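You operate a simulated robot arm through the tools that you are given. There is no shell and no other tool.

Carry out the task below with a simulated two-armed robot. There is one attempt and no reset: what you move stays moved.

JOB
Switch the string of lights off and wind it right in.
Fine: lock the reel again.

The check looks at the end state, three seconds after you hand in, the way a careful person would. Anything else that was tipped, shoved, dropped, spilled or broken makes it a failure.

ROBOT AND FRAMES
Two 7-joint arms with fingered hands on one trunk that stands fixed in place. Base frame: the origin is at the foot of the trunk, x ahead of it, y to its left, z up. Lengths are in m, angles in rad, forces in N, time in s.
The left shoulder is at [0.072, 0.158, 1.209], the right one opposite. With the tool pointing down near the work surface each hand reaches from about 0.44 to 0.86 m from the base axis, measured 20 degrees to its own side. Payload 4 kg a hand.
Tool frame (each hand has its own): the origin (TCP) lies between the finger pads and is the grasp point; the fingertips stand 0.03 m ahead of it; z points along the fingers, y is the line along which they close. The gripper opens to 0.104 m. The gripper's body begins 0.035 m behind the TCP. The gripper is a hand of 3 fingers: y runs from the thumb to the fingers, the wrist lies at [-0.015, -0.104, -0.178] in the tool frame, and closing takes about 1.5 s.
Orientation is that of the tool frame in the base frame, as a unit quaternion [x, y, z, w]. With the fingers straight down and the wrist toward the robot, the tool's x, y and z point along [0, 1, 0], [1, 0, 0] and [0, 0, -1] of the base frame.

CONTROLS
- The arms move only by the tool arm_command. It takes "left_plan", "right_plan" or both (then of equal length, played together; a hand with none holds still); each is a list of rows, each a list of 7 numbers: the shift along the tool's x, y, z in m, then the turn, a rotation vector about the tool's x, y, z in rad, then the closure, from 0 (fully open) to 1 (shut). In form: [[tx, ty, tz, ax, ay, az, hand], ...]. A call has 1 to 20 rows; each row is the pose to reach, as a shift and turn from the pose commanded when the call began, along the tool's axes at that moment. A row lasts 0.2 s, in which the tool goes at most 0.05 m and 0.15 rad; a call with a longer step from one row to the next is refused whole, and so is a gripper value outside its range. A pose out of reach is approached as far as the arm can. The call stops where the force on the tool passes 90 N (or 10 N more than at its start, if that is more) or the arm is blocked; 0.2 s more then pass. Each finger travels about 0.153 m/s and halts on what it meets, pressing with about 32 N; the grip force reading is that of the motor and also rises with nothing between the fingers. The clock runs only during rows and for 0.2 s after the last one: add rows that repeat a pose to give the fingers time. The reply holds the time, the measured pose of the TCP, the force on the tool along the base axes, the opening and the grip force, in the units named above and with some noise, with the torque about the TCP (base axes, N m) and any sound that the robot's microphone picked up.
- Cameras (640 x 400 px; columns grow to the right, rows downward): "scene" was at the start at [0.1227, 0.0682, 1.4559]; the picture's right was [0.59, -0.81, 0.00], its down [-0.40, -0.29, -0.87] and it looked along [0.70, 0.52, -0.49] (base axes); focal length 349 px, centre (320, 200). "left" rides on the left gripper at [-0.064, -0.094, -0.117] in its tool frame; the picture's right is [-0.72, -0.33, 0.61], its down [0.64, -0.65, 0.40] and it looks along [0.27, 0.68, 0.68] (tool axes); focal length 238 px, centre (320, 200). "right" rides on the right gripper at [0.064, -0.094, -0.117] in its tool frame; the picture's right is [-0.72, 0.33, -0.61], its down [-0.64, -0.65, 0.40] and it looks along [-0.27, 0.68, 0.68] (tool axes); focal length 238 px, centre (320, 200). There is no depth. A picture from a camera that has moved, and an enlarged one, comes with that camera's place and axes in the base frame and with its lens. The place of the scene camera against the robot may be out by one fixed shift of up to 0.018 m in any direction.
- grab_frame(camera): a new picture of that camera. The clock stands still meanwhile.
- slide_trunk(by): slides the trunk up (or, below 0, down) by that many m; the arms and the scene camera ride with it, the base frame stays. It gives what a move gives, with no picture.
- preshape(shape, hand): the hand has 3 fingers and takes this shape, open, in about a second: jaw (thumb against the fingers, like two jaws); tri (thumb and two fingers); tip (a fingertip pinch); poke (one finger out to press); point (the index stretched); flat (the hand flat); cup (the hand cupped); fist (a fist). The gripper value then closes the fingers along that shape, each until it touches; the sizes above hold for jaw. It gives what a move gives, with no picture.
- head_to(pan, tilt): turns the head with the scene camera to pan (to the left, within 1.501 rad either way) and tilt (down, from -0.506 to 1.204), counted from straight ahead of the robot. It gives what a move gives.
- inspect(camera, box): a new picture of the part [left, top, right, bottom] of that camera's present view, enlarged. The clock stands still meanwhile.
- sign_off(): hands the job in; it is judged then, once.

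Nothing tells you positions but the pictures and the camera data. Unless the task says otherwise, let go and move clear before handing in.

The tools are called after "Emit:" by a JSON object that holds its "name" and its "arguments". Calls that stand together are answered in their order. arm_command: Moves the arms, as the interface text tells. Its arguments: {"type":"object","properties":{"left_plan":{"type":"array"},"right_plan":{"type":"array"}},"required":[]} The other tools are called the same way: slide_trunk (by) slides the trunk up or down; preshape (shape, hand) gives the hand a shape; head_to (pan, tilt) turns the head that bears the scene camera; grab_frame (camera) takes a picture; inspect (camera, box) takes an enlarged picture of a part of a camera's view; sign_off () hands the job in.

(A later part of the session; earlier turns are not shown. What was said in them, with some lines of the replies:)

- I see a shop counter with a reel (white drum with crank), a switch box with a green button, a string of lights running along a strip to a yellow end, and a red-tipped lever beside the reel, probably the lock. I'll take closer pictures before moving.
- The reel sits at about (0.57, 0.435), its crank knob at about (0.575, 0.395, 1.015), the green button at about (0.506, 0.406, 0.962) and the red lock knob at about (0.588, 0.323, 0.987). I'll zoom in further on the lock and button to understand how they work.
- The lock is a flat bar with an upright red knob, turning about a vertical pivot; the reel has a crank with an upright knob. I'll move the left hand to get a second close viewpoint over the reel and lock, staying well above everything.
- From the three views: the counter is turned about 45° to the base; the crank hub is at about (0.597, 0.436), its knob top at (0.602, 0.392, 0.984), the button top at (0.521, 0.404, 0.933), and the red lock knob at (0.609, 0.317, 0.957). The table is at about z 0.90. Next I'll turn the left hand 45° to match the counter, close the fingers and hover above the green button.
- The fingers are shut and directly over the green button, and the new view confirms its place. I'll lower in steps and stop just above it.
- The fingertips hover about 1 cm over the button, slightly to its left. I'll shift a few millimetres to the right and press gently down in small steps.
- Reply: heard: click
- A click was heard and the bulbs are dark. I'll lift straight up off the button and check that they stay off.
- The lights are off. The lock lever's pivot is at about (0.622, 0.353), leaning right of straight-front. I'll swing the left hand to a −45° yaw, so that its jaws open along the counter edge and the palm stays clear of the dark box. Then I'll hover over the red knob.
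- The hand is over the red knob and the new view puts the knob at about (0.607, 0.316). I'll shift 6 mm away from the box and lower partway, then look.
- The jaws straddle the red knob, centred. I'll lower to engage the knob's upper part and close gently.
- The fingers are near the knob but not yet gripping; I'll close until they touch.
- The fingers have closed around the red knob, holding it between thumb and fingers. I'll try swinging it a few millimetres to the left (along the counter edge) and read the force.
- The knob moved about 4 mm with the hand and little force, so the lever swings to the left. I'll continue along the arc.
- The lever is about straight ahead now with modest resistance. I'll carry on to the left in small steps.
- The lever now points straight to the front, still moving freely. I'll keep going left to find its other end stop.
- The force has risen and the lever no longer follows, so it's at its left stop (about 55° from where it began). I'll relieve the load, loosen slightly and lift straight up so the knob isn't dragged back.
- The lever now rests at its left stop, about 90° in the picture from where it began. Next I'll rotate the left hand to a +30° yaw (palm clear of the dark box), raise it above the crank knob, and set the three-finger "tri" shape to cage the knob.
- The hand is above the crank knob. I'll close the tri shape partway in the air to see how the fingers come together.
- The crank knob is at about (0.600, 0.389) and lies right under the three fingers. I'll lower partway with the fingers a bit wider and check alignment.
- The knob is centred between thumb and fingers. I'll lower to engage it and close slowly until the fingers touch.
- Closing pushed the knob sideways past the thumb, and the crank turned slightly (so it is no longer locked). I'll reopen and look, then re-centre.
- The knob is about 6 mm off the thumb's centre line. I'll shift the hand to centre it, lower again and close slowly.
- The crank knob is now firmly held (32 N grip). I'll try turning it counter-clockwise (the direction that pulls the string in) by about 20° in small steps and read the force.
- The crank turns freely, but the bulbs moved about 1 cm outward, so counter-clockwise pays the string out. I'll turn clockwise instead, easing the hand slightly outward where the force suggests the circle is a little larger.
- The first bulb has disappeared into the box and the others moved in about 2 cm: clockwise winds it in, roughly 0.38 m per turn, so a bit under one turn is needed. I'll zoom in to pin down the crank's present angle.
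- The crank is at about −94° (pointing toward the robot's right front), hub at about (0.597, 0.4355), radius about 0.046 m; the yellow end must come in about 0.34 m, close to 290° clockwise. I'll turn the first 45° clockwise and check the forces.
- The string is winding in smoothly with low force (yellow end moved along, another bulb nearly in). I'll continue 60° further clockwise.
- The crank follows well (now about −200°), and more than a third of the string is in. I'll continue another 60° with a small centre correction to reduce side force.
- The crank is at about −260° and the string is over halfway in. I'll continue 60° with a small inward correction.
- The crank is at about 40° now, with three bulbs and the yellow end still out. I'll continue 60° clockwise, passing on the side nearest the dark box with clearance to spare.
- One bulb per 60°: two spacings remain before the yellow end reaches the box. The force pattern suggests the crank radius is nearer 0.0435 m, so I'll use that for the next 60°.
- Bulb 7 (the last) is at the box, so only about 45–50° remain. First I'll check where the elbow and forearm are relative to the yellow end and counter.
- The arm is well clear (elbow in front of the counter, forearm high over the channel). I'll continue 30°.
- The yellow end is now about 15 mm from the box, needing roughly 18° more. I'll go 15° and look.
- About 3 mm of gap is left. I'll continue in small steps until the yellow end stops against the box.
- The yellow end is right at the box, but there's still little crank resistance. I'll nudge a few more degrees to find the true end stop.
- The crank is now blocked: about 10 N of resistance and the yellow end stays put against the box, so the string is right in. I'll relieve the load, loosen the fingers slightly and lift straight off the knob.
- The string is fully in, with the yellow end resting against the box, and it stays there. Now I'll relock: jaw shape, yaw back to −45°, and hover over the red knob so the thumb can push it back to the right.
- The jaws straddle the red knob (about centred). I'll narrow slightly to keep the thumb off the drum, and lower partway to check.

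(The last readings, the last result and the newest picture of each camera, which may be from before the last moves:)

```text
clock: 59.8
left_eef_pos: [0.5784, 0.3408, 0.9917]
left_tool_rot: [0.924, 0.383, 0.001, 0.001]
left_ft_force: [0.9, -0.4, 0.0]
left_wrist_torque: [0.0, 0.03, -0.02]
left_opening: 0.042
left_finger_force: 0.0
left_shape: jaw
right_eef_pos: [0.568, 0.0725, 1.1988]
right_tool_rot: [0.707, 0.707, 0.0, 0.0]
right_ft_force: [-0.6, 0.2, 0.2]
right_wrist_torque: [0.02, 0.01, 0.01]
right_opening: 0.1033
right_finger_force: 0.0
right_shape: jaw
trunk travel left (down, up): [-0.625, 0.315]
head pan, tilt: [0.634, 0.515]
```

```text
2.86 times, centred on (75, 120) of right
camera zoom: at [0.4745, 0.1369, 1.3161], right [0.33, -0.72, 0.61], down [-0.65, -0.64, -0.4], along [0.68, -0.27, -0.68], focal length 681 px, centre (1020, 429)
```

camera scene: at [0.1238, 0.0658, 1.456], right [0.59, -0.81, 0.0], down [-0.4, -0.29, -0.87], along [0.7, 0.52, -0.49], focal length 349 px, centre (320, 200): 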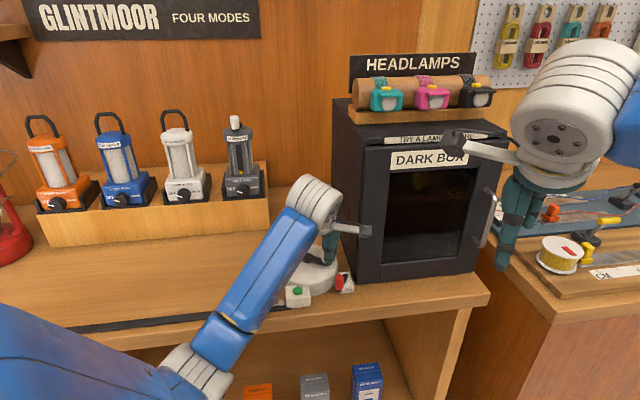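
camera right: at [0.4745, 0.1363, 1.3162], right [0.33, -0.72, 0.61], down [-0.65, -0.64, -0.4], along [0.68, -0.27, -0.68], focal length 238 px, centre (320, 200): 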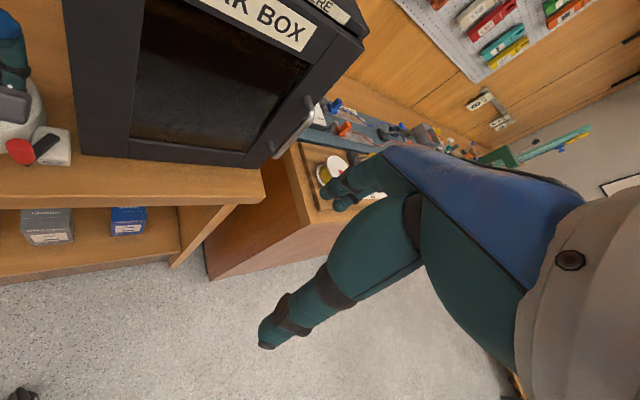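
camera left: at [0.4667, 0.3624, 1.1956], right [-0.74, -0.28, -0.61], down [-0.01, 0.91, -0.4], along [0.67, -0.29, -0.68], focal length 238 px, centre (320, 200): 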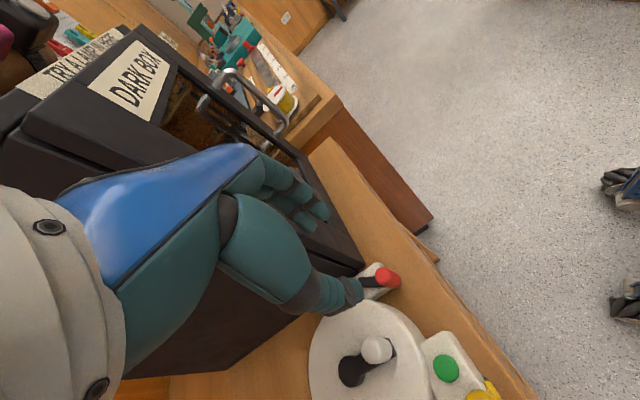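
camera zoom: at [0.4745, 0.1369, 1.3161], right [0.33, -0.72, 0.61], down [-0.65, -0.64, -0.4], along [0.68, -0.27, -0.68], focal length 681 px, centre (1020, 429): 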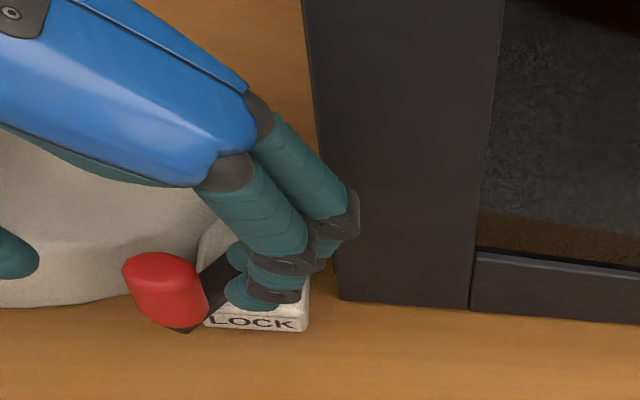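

Alignment is good: the thumb comes down left of the red knob, clear of the drum. I'll lower to working height.

Emit:
{"name": "arm_command", "arguments": {"left_plan": [[0, 0, 0.015, 0, 0, 0, 0.6], [0, 0, 0.028, 0, 0, 0, 0.6], [0, 0, 0.028, 0, 0, 0, 0.6]]}}

Emit:
{"name": "inspect", "arguments": {"camera": "left", "box": [270, 190, 430, 350]}}

Emit:
{"name": "inspect", "arguments": {"camera": "scene", "box": [290, 220, 390, 310]}}

```text
clock: 60.6
left_eef_pos: [0.5783, 0.3417, 0.9619]
left_tool_rot: [0.924, 0.382, 0.001, 0.0]
left_ft_force: [0.6, 0.1, 0.0]
left_wrist_torque: [0.01, 0.02, 0.04]
left_opening: 0.0421
left_finger_force: 0.0
left_shape: jaw
right_eef_pos: [0.5696, 0.074, 1.1977]
right_tool_rot: [0.707, 0.707, 0.0, 0.0]
right_ft_force: [0.1, 0.4, -0.7]
right_wrist_torque: [-0.02, 0.03, 0.01]
right_opening: 0.1037
right_finger_force: 0.1
right_shape: jaw
trunk travel left (down, up): [-0.625, 0.315]
head pan, tilt: [0.634, 0.515]
```

```text
2.50 times, centred on (350, 270) of left
camera zoom: at [0.4665, 0.3621, 1.0787], right [-0.74, -0.28, -0.61], down [-0.01, 0.91, -0.4], along [0.67, -0.29, -0.68], focal length 596 px, centre (245, 25)
```

zoom: 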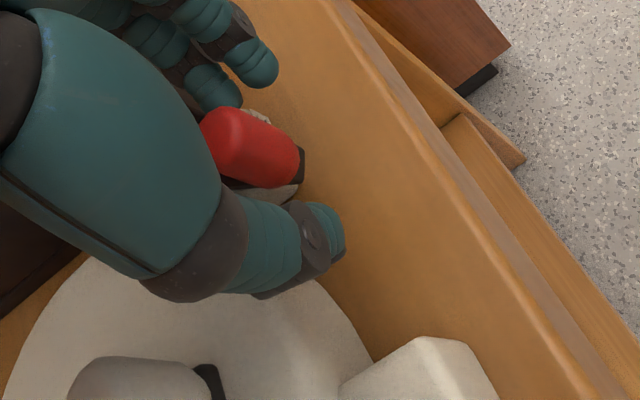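

```text
4.44 times, centred on (340, 265) of scene
camera zoom: at [0.1236, 0.0674, 1.4559], right [0.59, -0.81, 0.0], down [-0.4, -0.29, -0.87], along [0.7, 0.52, -0.5], focal length 1551 px, centre (231, -89)
```

zoom: 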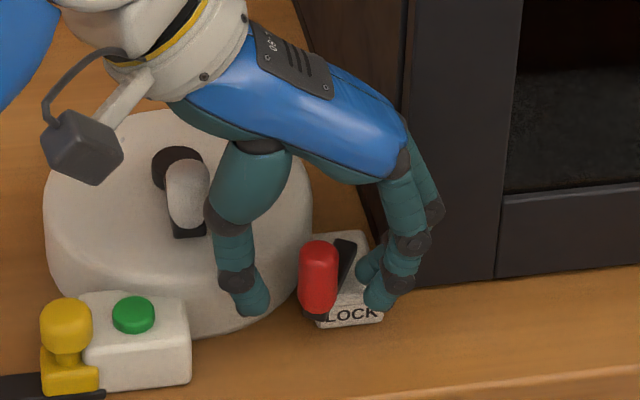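

Now I'll push the knob to the right with the thumb: first close the gap, then continue along.

Emit:
{"name": "arm_command", "arguments": {"left_plan": [[0, 0.006, 0, 0, 0, 0, 0.6], [0, 0.012, 0, 0, 0, 0, 0.6], [0, 0.017, 0, 0, 0, 0, 0.6], [0, 0.022, 0, 0, 0, 0, 0.6]]}}

Emit:
{"name": "inspect", "arguments": {"camera": "left", "box": [270, 190, 430, 350]}}

Emit:
{"name": "inspect", "arguments": {"camera": "scene", "box": [290, 220, 390, 310]}}

```text
clock: 61.6
left_eef_pos: [0.5943, 0.3242, 0.9639]
left_tool_rot: [0.924, 0.383, 0.0, 0.0]
left_ft_force: [-1.6, 0.7, -0.7]
left_wrist_torque: [0.01, 0.03, 0.07]
left_opening: 0.0423
left_finger_force: 0.0
left_shape: jaw
right_eef_pos: [0.5696, 0.0737, 1.197]
right_tool_rot: [0.707, 0.707, 0.0, -0.001]
right_ft_force: [0.4, -0.3, 0.2]
right_wrist_torque: [0.01, 0.0, 0.0]
right_opening: 0.1033
right_finger_force: 0.1
right_shape: jaw
trunk travel left (down, up): [-0.625, 0.315]
head pan, tilt: [0.634, 0.515]
```

```text
2.50 times, centred on (350, 270) of left
camera zoom: at [0.4816, 0.3453, 1.0793], right [-0.74, -0.28, -0.61], down [-0.01, 0.91, -0.4], along [0.67, -0.29, -0.68], focal length 596 px, centre (245, 25)
```

zoom: 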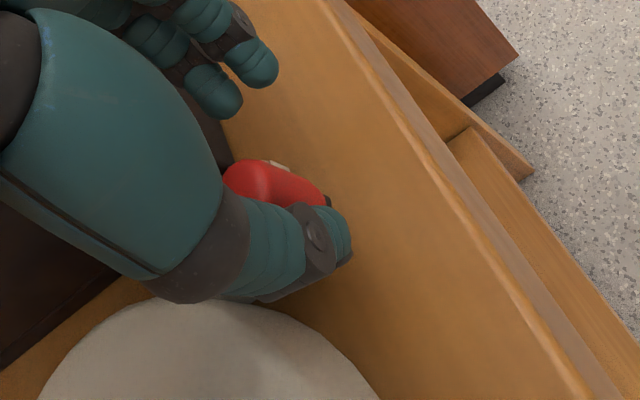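

```text
4.44 times, centred on (340, 265) of scene
camera zoom: at [0.1231, 0.0674, 1.4559], right [0.59, -0.81, 0.0], down [-0.4, -0.29, -0.87], along [0.7, 0.52, -0.49], focal length 1551 px, centre (231, -89)
```

zoom: 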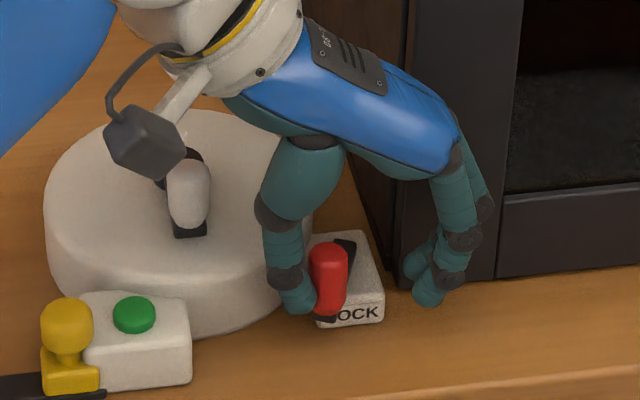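

The thumb is moving the lever with very little force. Continuing to the right.

Emit:
{"name": "arm_command", "arguments": {"left_plan": [[0, 0.004, 0, 0, 0, 0, 0.6], [0, 0.008, 0, 0, 0, 0, 0.6], [0, 0.012, 0, 0, 0, 0, 0.6], [0, 0.016, 0, 0, 0, 0, 0.6]]}}

Emit:
{"name": "inspect", "arguments": {"camera": "left", "box": [270, 190, 430, 350]}}

Emit:
{"name": "inspect", "arguments": {"camera": "scene", "box": [290, 220, 390, 310]}}

```text
clock: 62.6
left_eef_pos: [0.6037, 0.3121, 0.9643]
left_tool_rot: [0.924, 0.383, 0.0, 0.0]
left_ft_force: [-5.0, -1.9, -0.3]
left_wrist_torque: [-0.08, 0.04, 0.11]
left_opening: 0.0431
left_finger_force: 0.0
left_shape: jaw
right_eef_pos: [0.5682, 0.0727, 1.1989]
right_tool_rot: [0.707, 0.707, 0.001, 0.0]
right_ft_force: [-0.3, 0.8, 0.5]
right_wrist_torque: [0.01, -0.01, 0.01]
right_opening: 0.1038
right_finger_force: 0.2
right_shape: jaw
trunk travel left (down, up): [-0.625, 0.315]
head pan, tilt: [0.634, 0.515]
```

```text
2.50 times, centred on (350, 270) of left
camera zoom: at [0.4914, 0.3323, 1.0803], right [-0.74, -0.28, -0.61], down [-0.01, 0.91, -0.4], along [0.67, -0.29, -0.68], focal length 596 px, centre (245, 25)
```

zoom: 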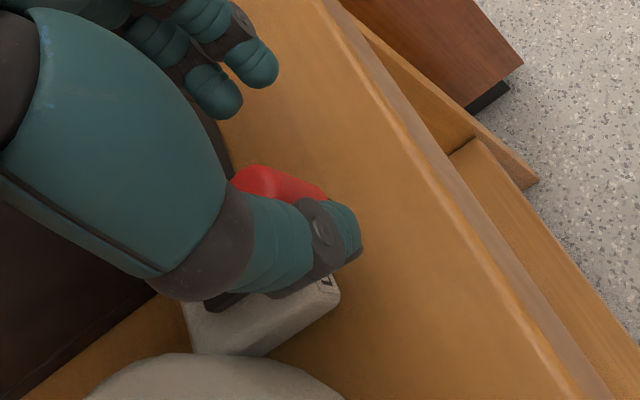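

```text
4.44 times, centred on (340, 265) of scene
camera zoom: at [0.123, 0.0665, 1.4559], right [0.59, -0.81, 0.0], down [-0.4, -0.29, -0.87], along [0.7, 0.52, -0.49], focal length 1551 px, centre (231, -89)
```

zoom: 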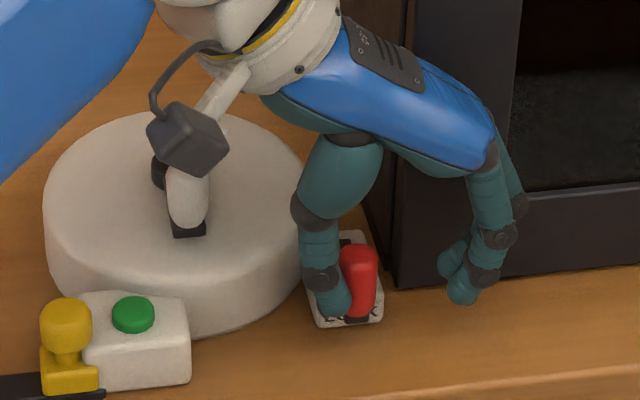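

The lever is now about straight ahead. Continuing right toward its original locked position.

Emit:
{"name": "arm_command", "arguments": {"left_plan": [[0, 0.004, 0, 0, 0, 0, 0.6], [0, 0.008, 0, 0, 0, 0, 0.6], [0.0005, 0.012, 0, 0, 0, 0, 0.6], [0.001, 0.016, 0, 0, 0, 0, 0.6]]}}

Emit:
{"name": "inspect", "arguments": {"camera": "left", "box": [270, 190, 430, 350]}}

Emit:
{"name": "inspect", "arguments": {"camera": "scene", "box": [290, 220, 390, 310]}}

Emit:
{"name": "inspect", "arguments": {"camera": "right", "box": [0, 50, 150, 190]}}

```text
clock: 63.6
left_eef_pos: [0.6167, 0.302, 0.9644]
left_tool_rot: [0.924, 0.382, 0.0, 0.0]
left_ft_force: [-1.5, 0.3, -0.2]
left_wrist_torque: [0.01, -0.01, 0.01]
left_opening: 0.0418
left_finger_force: 0.0
left_shape: jaw
right_eef_pos: [0.5699, 0.0738, 1.1983]
right_tool_rot: [0.707, 0.707, 0.0, 0.001]
right_ft_force: [-0.2, 0.0, 0.5]
right_wrist_torque: [-0.02, -0.01, -0.02]
right_opening: 0.1037
right_finger_force: 0.1
right_shape: jaw
trunk travel left (down, up): [-0.625, 0.315]
head pan, tilt: [0.634, 0.515]
```

```text
2.50 times, centred on (350, 270) of left
camera zoom: at [0.5049, 0.3232, 1.0801], right [-0.74, -0.28, -0.61], down [-0.01, 0.91, -0.4], along [0.67, -0.29, -0.68], focal length 596 px, centre (245, 25)
```

zoom: 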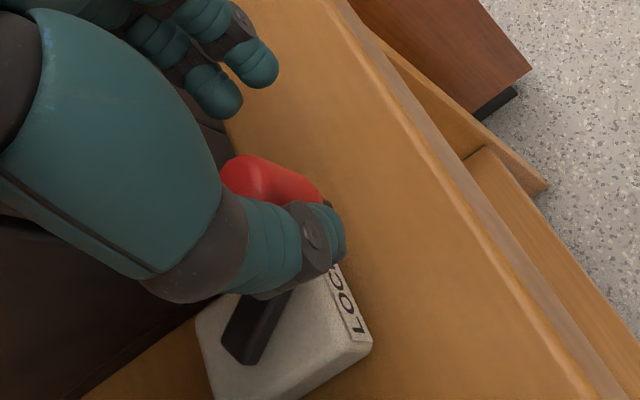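

```text
4.44 times, centred on (340, 265) of scene
camera zoom: at [0.1242, 0.0672, 1.4558], right [0.59, -0.81, 0.0], down [-0.4, -0.29, -0.87], along [0.7, 0.52, -0.5], focal length 1551 px, centre (231, -89)
```

zoom: 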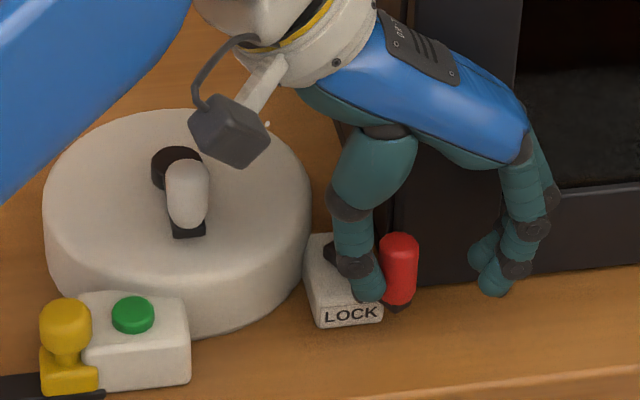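

```text
2.86 times, centred on (75, 120) of right
camera zoom: at [0.475, 0.1369, 1.3159], right [0.33, -0.72, 0.61], down [-0.65, -0.64, -0.4], along [0.68, -0.27, -0.68], focal length 681 px, centre (1020, 429)
```

zoom: 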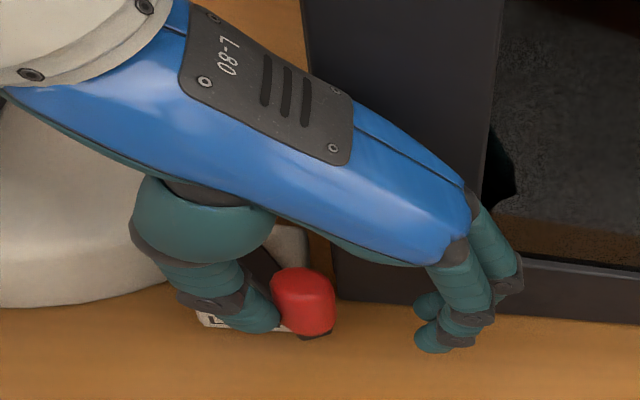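

The red knob is back at essentially its starting place in both pictures. I'll push a touch further to confirm it's against its stop.

Emit:
{"name": "arm_command", "arguments": {"left_plan": [[0.0003, 0.002, 0, 0, 0, 0, 0.6], [0.0006, 0.004, 0, 0, 0, 0, 0.6]]}}

Emit:
{"name": "inspect", "arguments": {"camera": "scene", "box": [328, 260, 376, 300]}}

Emit:
{"name": "inspect", "arguments": {"camera": "right", "box": [0, 50, 150, 190]}}

```text
clock: 64.2
left_eef_pos: [0.6192, 0.3002, 0.9632]
left_tool_rot: [0.924, 0.383, 0.0, 0.0]
left_ft_force: [-2.3, 1.7, 0.7]
left_wrist_torque: [0.05, 0.06, 0.02]
left_opening: 0.0435
left_finger_force: 0.1
left_shape: jaw
right_eef_pos: [0.5679, 0.074, 1.1988]
right_tool_rot: [0.708, 0.707, 0.0, -0.001]
right_ft_force: [0.1, 0.2, -0.6]
right_wrist_torque: [-0.06, 0.0, -0.03]
right_opening: 0.1037
right_finger_force: 0.1
right_shape: jaw
trunk travel left (down, up): [-0.625, 0.315]
head pan, tilt: [0.634, 0.515]
```

```text
10.00 times, centred on (352, 280) of scene
camera zoom: at [0.123, 0.0676, 1.4559], right [0.59, -0.81, 0.0], down [-0.4, -0.29, -0.87], along [0.7, 0.52, -0.49], focal length 3490 px, centre (0, -600)
```

zoom: 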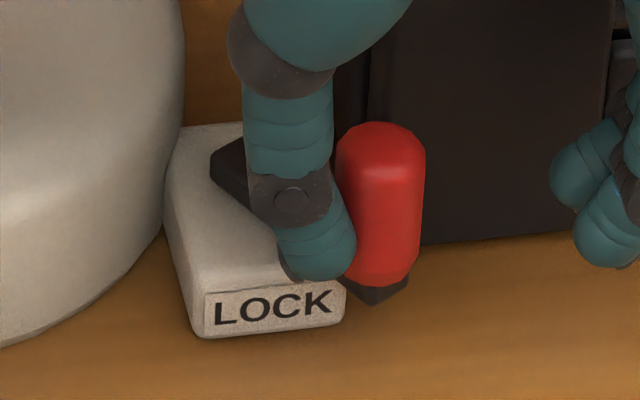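

```text
2.86 times, centred on (75, 120) of right
camera zoom: at [0.474, 0.1372, 1.3163], right [0.33, -0.72, 0.61], down [-0.65, -0.64, -0.4], along [0.68, -0.27, -0.68], focal length 681 px, centre (1020, 429)
```

zoom: 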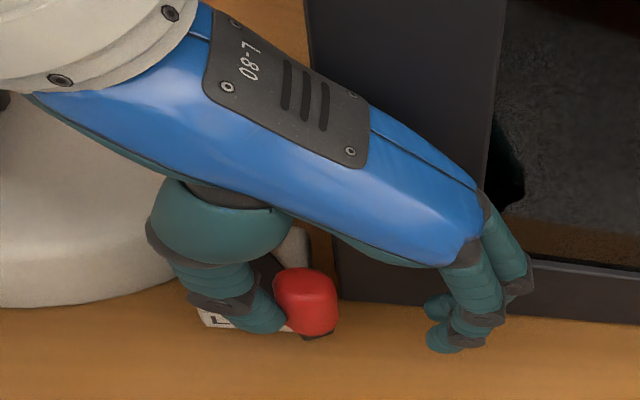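

Emit:
{"name": "arm_command", "arguments": {"left_plan": [[0.0003, 0.002, 0, 0, 0, 0, 0.6], [0.0006, 0.004, 0, 0, 0, 0, 0.6]]}}

Emit:
{"name": "inspect", "arguments": {"camera": "scene", "box": [328, 260, 376, 300]}}

```text
clock: 64.8
left_eef_pos: [0.6219, 0.2975, 0.9632]
left_tool_rot: [0.923, 0.384, -0.001, 0.0]
left_ft_force: [-3.7, 2.2, 1.3]
left_wrist_torque: [0.11, 0.12, 0.02]
left_opening: 0.0456
left_finger_force: 0.1
left_shape: jaw
right_eef_pos: [0.5677, 0.0749, 1.1977]
right_tool_rot: [0.707, 0.707, 0.001, 0.0]
right_ft_force: [-0.1, -0.5, -1.0]
right_wrist_torque: [0.02, -0.02, 0.0]
right_opening: 0.1034
right_finger_force: 0.1
right_shape: jaw
trunk travel left (down, up): [-0.625, 0.315]
head pan, tilt: [0.634, 0.515]
```

```text
10.00 times, centred on (352, 280) of scene
camera zoom: at [0.1224, 0.0681, 1.456], right [0.59, -0.81, 0.0], down [-0.4, -0.29, -0.87], along [0.7, 0.52, -0.49], focal length 3490 px, centre (0, -600)
```

zoom: 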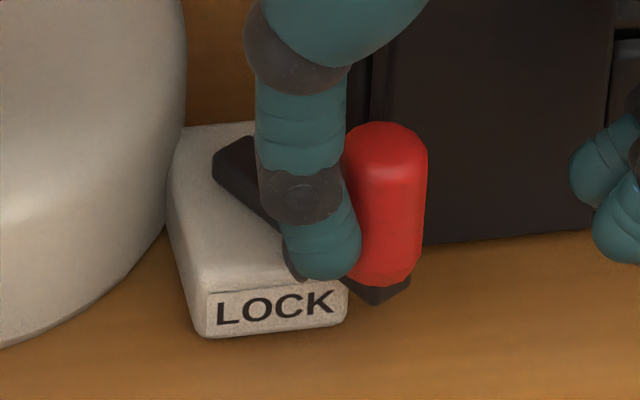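

The knob didn't budge while the thumb flexed, so the lever is firmly at its locked stop. I'll back the thumb off a little and lift straight up.

Emit:
{"name": "arm_command", "arguments": {"left_plan": [[-0.0005, -0.006, 0, 0, 0, 0, 0.6], [-0.0005, -0.012, 0, 0, 0, 0, 0.6], [-0.0005, -0.012, -0.02, 0, 0, 0, 0.6], [-0.0005, -0.012, -0.06, 0, 0, 0, 0.6], [-0.0005, -0.012, -0.1, 0, 0, 0, 0.6], [-0.0005, -0.012, -0.14, 0, 0, 0, 0.6], [-0.0005, -0.012, -0.14, 0, 0, 0, 0.6]]}}

Emit:
{"name": "inspect", "arguments": {"camera": "scene", "box": [240, 220, 400, 320]}}

Emit:
{"name": "grab_frame", "arguments": {"camera": "left"}}

Emit:
{"name": "inspect", "arguments": {"camera": "right", "box": [0, 50, 150, 190]}}

```text
clock: 66.4
left_eef_pos: [0.6136, 0.3038, 1.1056]
left_tool_rot: [0.924, 0.383, 0.0, 0.0]
left_ft_force: [-0.6, 0.7, 0.6]
left_wrist_torque: [0.01, 0.03, 0.02]
left_opening: 0.042
left_finger_force: 0.1
left_shape: jaw
right_eef_pos: [0.5691, 0.0732, 1.1995]
right_tool_rot: [0.707, 0.707, 0.0, 0.0]
right_ft_force: [-0.2, 1.3, 0.9]
right_wrist_torque: [0.0, 0.01, -0.01]
right_opening: 0.1036
right_finger_force: 0.1
right_shape: jaw
trunk travel left (down, up): [-0.625, 0.315]
head pan, tilt: [0.634, 0.515]
```

```text
4.00 times, centred on (320, 270) of scene
camera zoom: at [0.124, 0.0674, 1.4558], right [0.59, -0.81, 0.0], down [-0.4, -0.29, -0.87], along [0.7, 0.52, -0.5], focal length 1396 px, centre (320, -80)
```

zoom: 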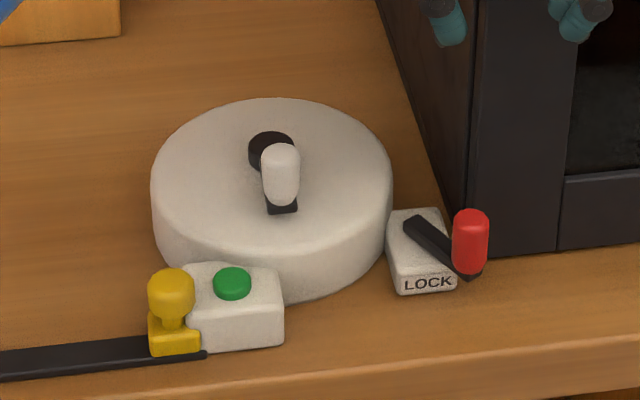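

```text
taken
camera left: at [0.5021, 0.3256, 1.2211], right [-0.74, -0.28, -0.61], down [-0.01, 0.91, -0.4], along [0.67, -0.29, -0.68], focal length 238 px, centre (320, 200)
```

left: 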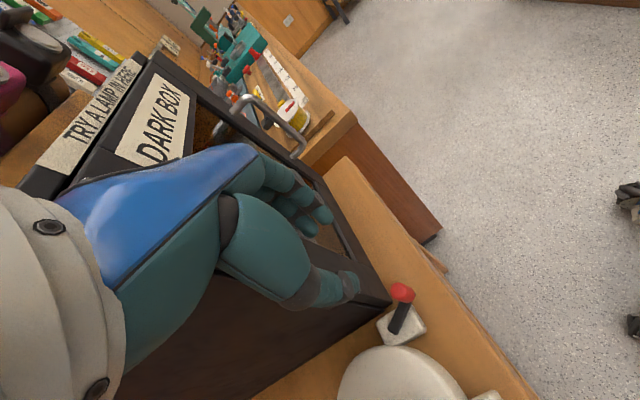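

```text
2.86 times, centred on (75, 120) of right
camera zoom: at [0.4748, 0.1372, 1.316], right [0.33, -0.72, 0.61], down [-0.65, -0.64, -0.4], along [0.68, -0.27, -0.68], focal length 681 px, centre (1020, 429)
```

zoom: 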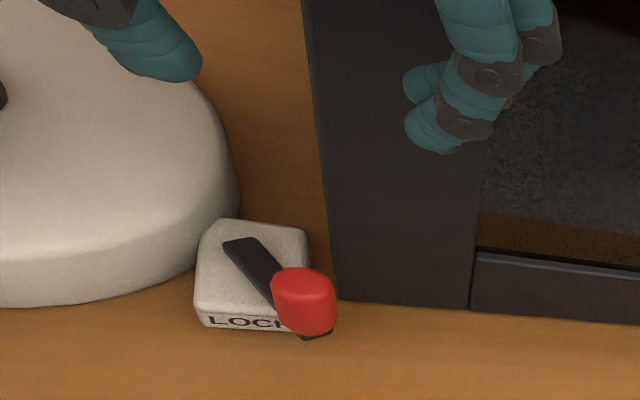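

The lock lever is back in its original place, the yellow end sits against the box, and nothing else has moved. I'll retract the left hand up and away.

Emit:
{"name": "arm_command", "arguments": {"left_plan": [[-0.01, 0, -0.03, 0, 0, 0, 0.3], [-0.03, 0, -0.06, 0, 0, 0, 0], [-0.06, -0.01, -0.09, 0, 0, 0, 0], [-0.09, -0.03, -0.11, 0, 0, 0, 0], [-0.12, -0.05, -0.12, 0, 0, 0, 0], [-0.15, -0.07, -0.12, 0, 0, -0.15, 0], [-0.17, -0.09, -0.12, 0, 0, -0.3, 0], [-0.18, -0.11, -0.12, 0, 0, -0.45, 0], [-0.18, -0.12, -0.12, 0, 0, -0.6, 0], [-0.18, -0.12, -0.12, 0, 0, -0.75, 0], [-0.18, -0.12, -0.12, 0, 0, -0.75, 0]]}}

Emit:
{"name": "grab_frame", "arguments": {"camera": "scene"}}

Emit:
{"name": "inspect", "arguments": {"camera": "scene", "box": [240, 220, 400, 320]}}

Emit:
{"name": "grab_frame", "arguments": {"camera": "left"}}

```text
clock: 68.8
left_eef_pos: [0.4018, 0.2616, 1.2236]
left_tool_rot: [0.718, 0.696, 0.0, 0.001]
left_ft_force: [0.5, 0.0, -0.3]
left_wrist_torque: [0.0, -0.03, 0.04]
left_opening: 0.1038
left_finger_force: 0.0
left_shape: jaw
right_eef_pos: [0.5684, 0.074, 1.1971]
right_tool_rot: [0.707, 0.707, 0.0, 0.0]
right_ft_force: [-0.5, 0.2, 1.0]
right_wrist_torque: [-0.03, 0.02, 0.0]
right_opening: 0.1037
right_finger_force: 0.0
right_shape: jaw
trunk travel left (down, up): [-0.625, 0.315]
head pan, tilt: [0.634, 0.515]
```

```text
taken
camera scene: at [0.1233, 0.0666, 1.4559], right [0.59, -0.81, 0.0], down [-0.4, -0.29, -0.87], along [0.7, 0.52, -0.49], focal length 349 px, centre (320, 200)
```

scene: 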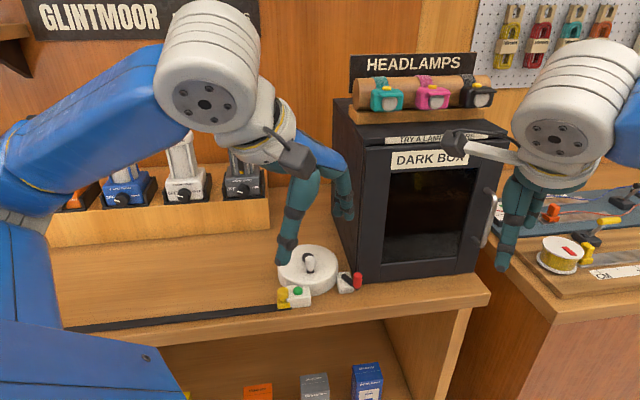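

```text
4.00 times, centred on (320, 270) of scene
camera zoom: at [0.1233, 0.0666, 1.4559], right [0.59, -0.81, 0.0], down [-0.4, -0.29, -0.87], along [0.7, 0.52, -0.49], focal length 1396 px, centre (320, -80)
```

zoom: 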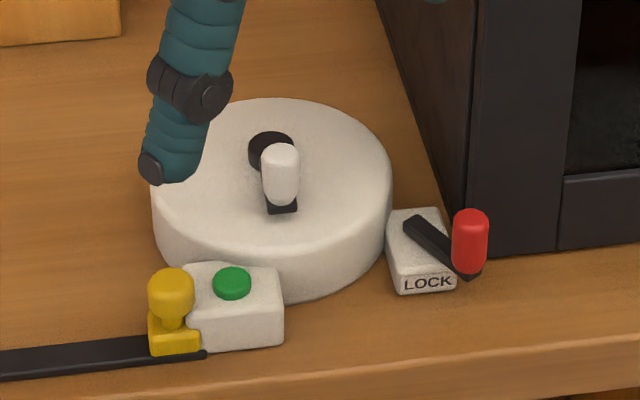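

```text
taken
camera left: at [0.3048, 0.2015, 1.3401], right [-0.35, -0.71, -0.61], down [-0.63, 0.66, -0.4], along [0.69, 0.25, -0.68], focal length 238 px, centre (320, 200)
```

left: 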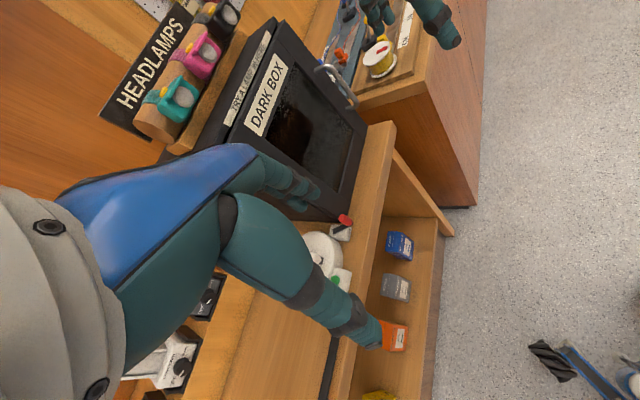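

The string is fully wound in: no bulbs show and the yellow end sits against the box. The lights are off, the lock lever is back at its original stop, both hands are clear and nothing else has been moved. I'm handing the job in.

Emit:
{"name": "sign_off", "arguments": {}}

```text
The job is handed in.
```

I switched the lights off, wound the string right in and locked the reel again. The job is handed in, but I haven't seen the check's result.

- **Lights:** I pressed the green button once. It clicked, the bulbs went dark, and they stayed off after I lifted away.
- **Winding:** The reel winds in clockwise. My first short test turn went the other way and let out about 1 cm before I reversed. I then turned the crank until it blocked with the yellow end piece against the box. No bulbs show outside now.
- **Lock:** I pushed the red lever back until it stopped moving. It matches its starting position in the pictures.

Both hands are clear. I saw nothing else tipped, shoved or dropped in the final pictures.
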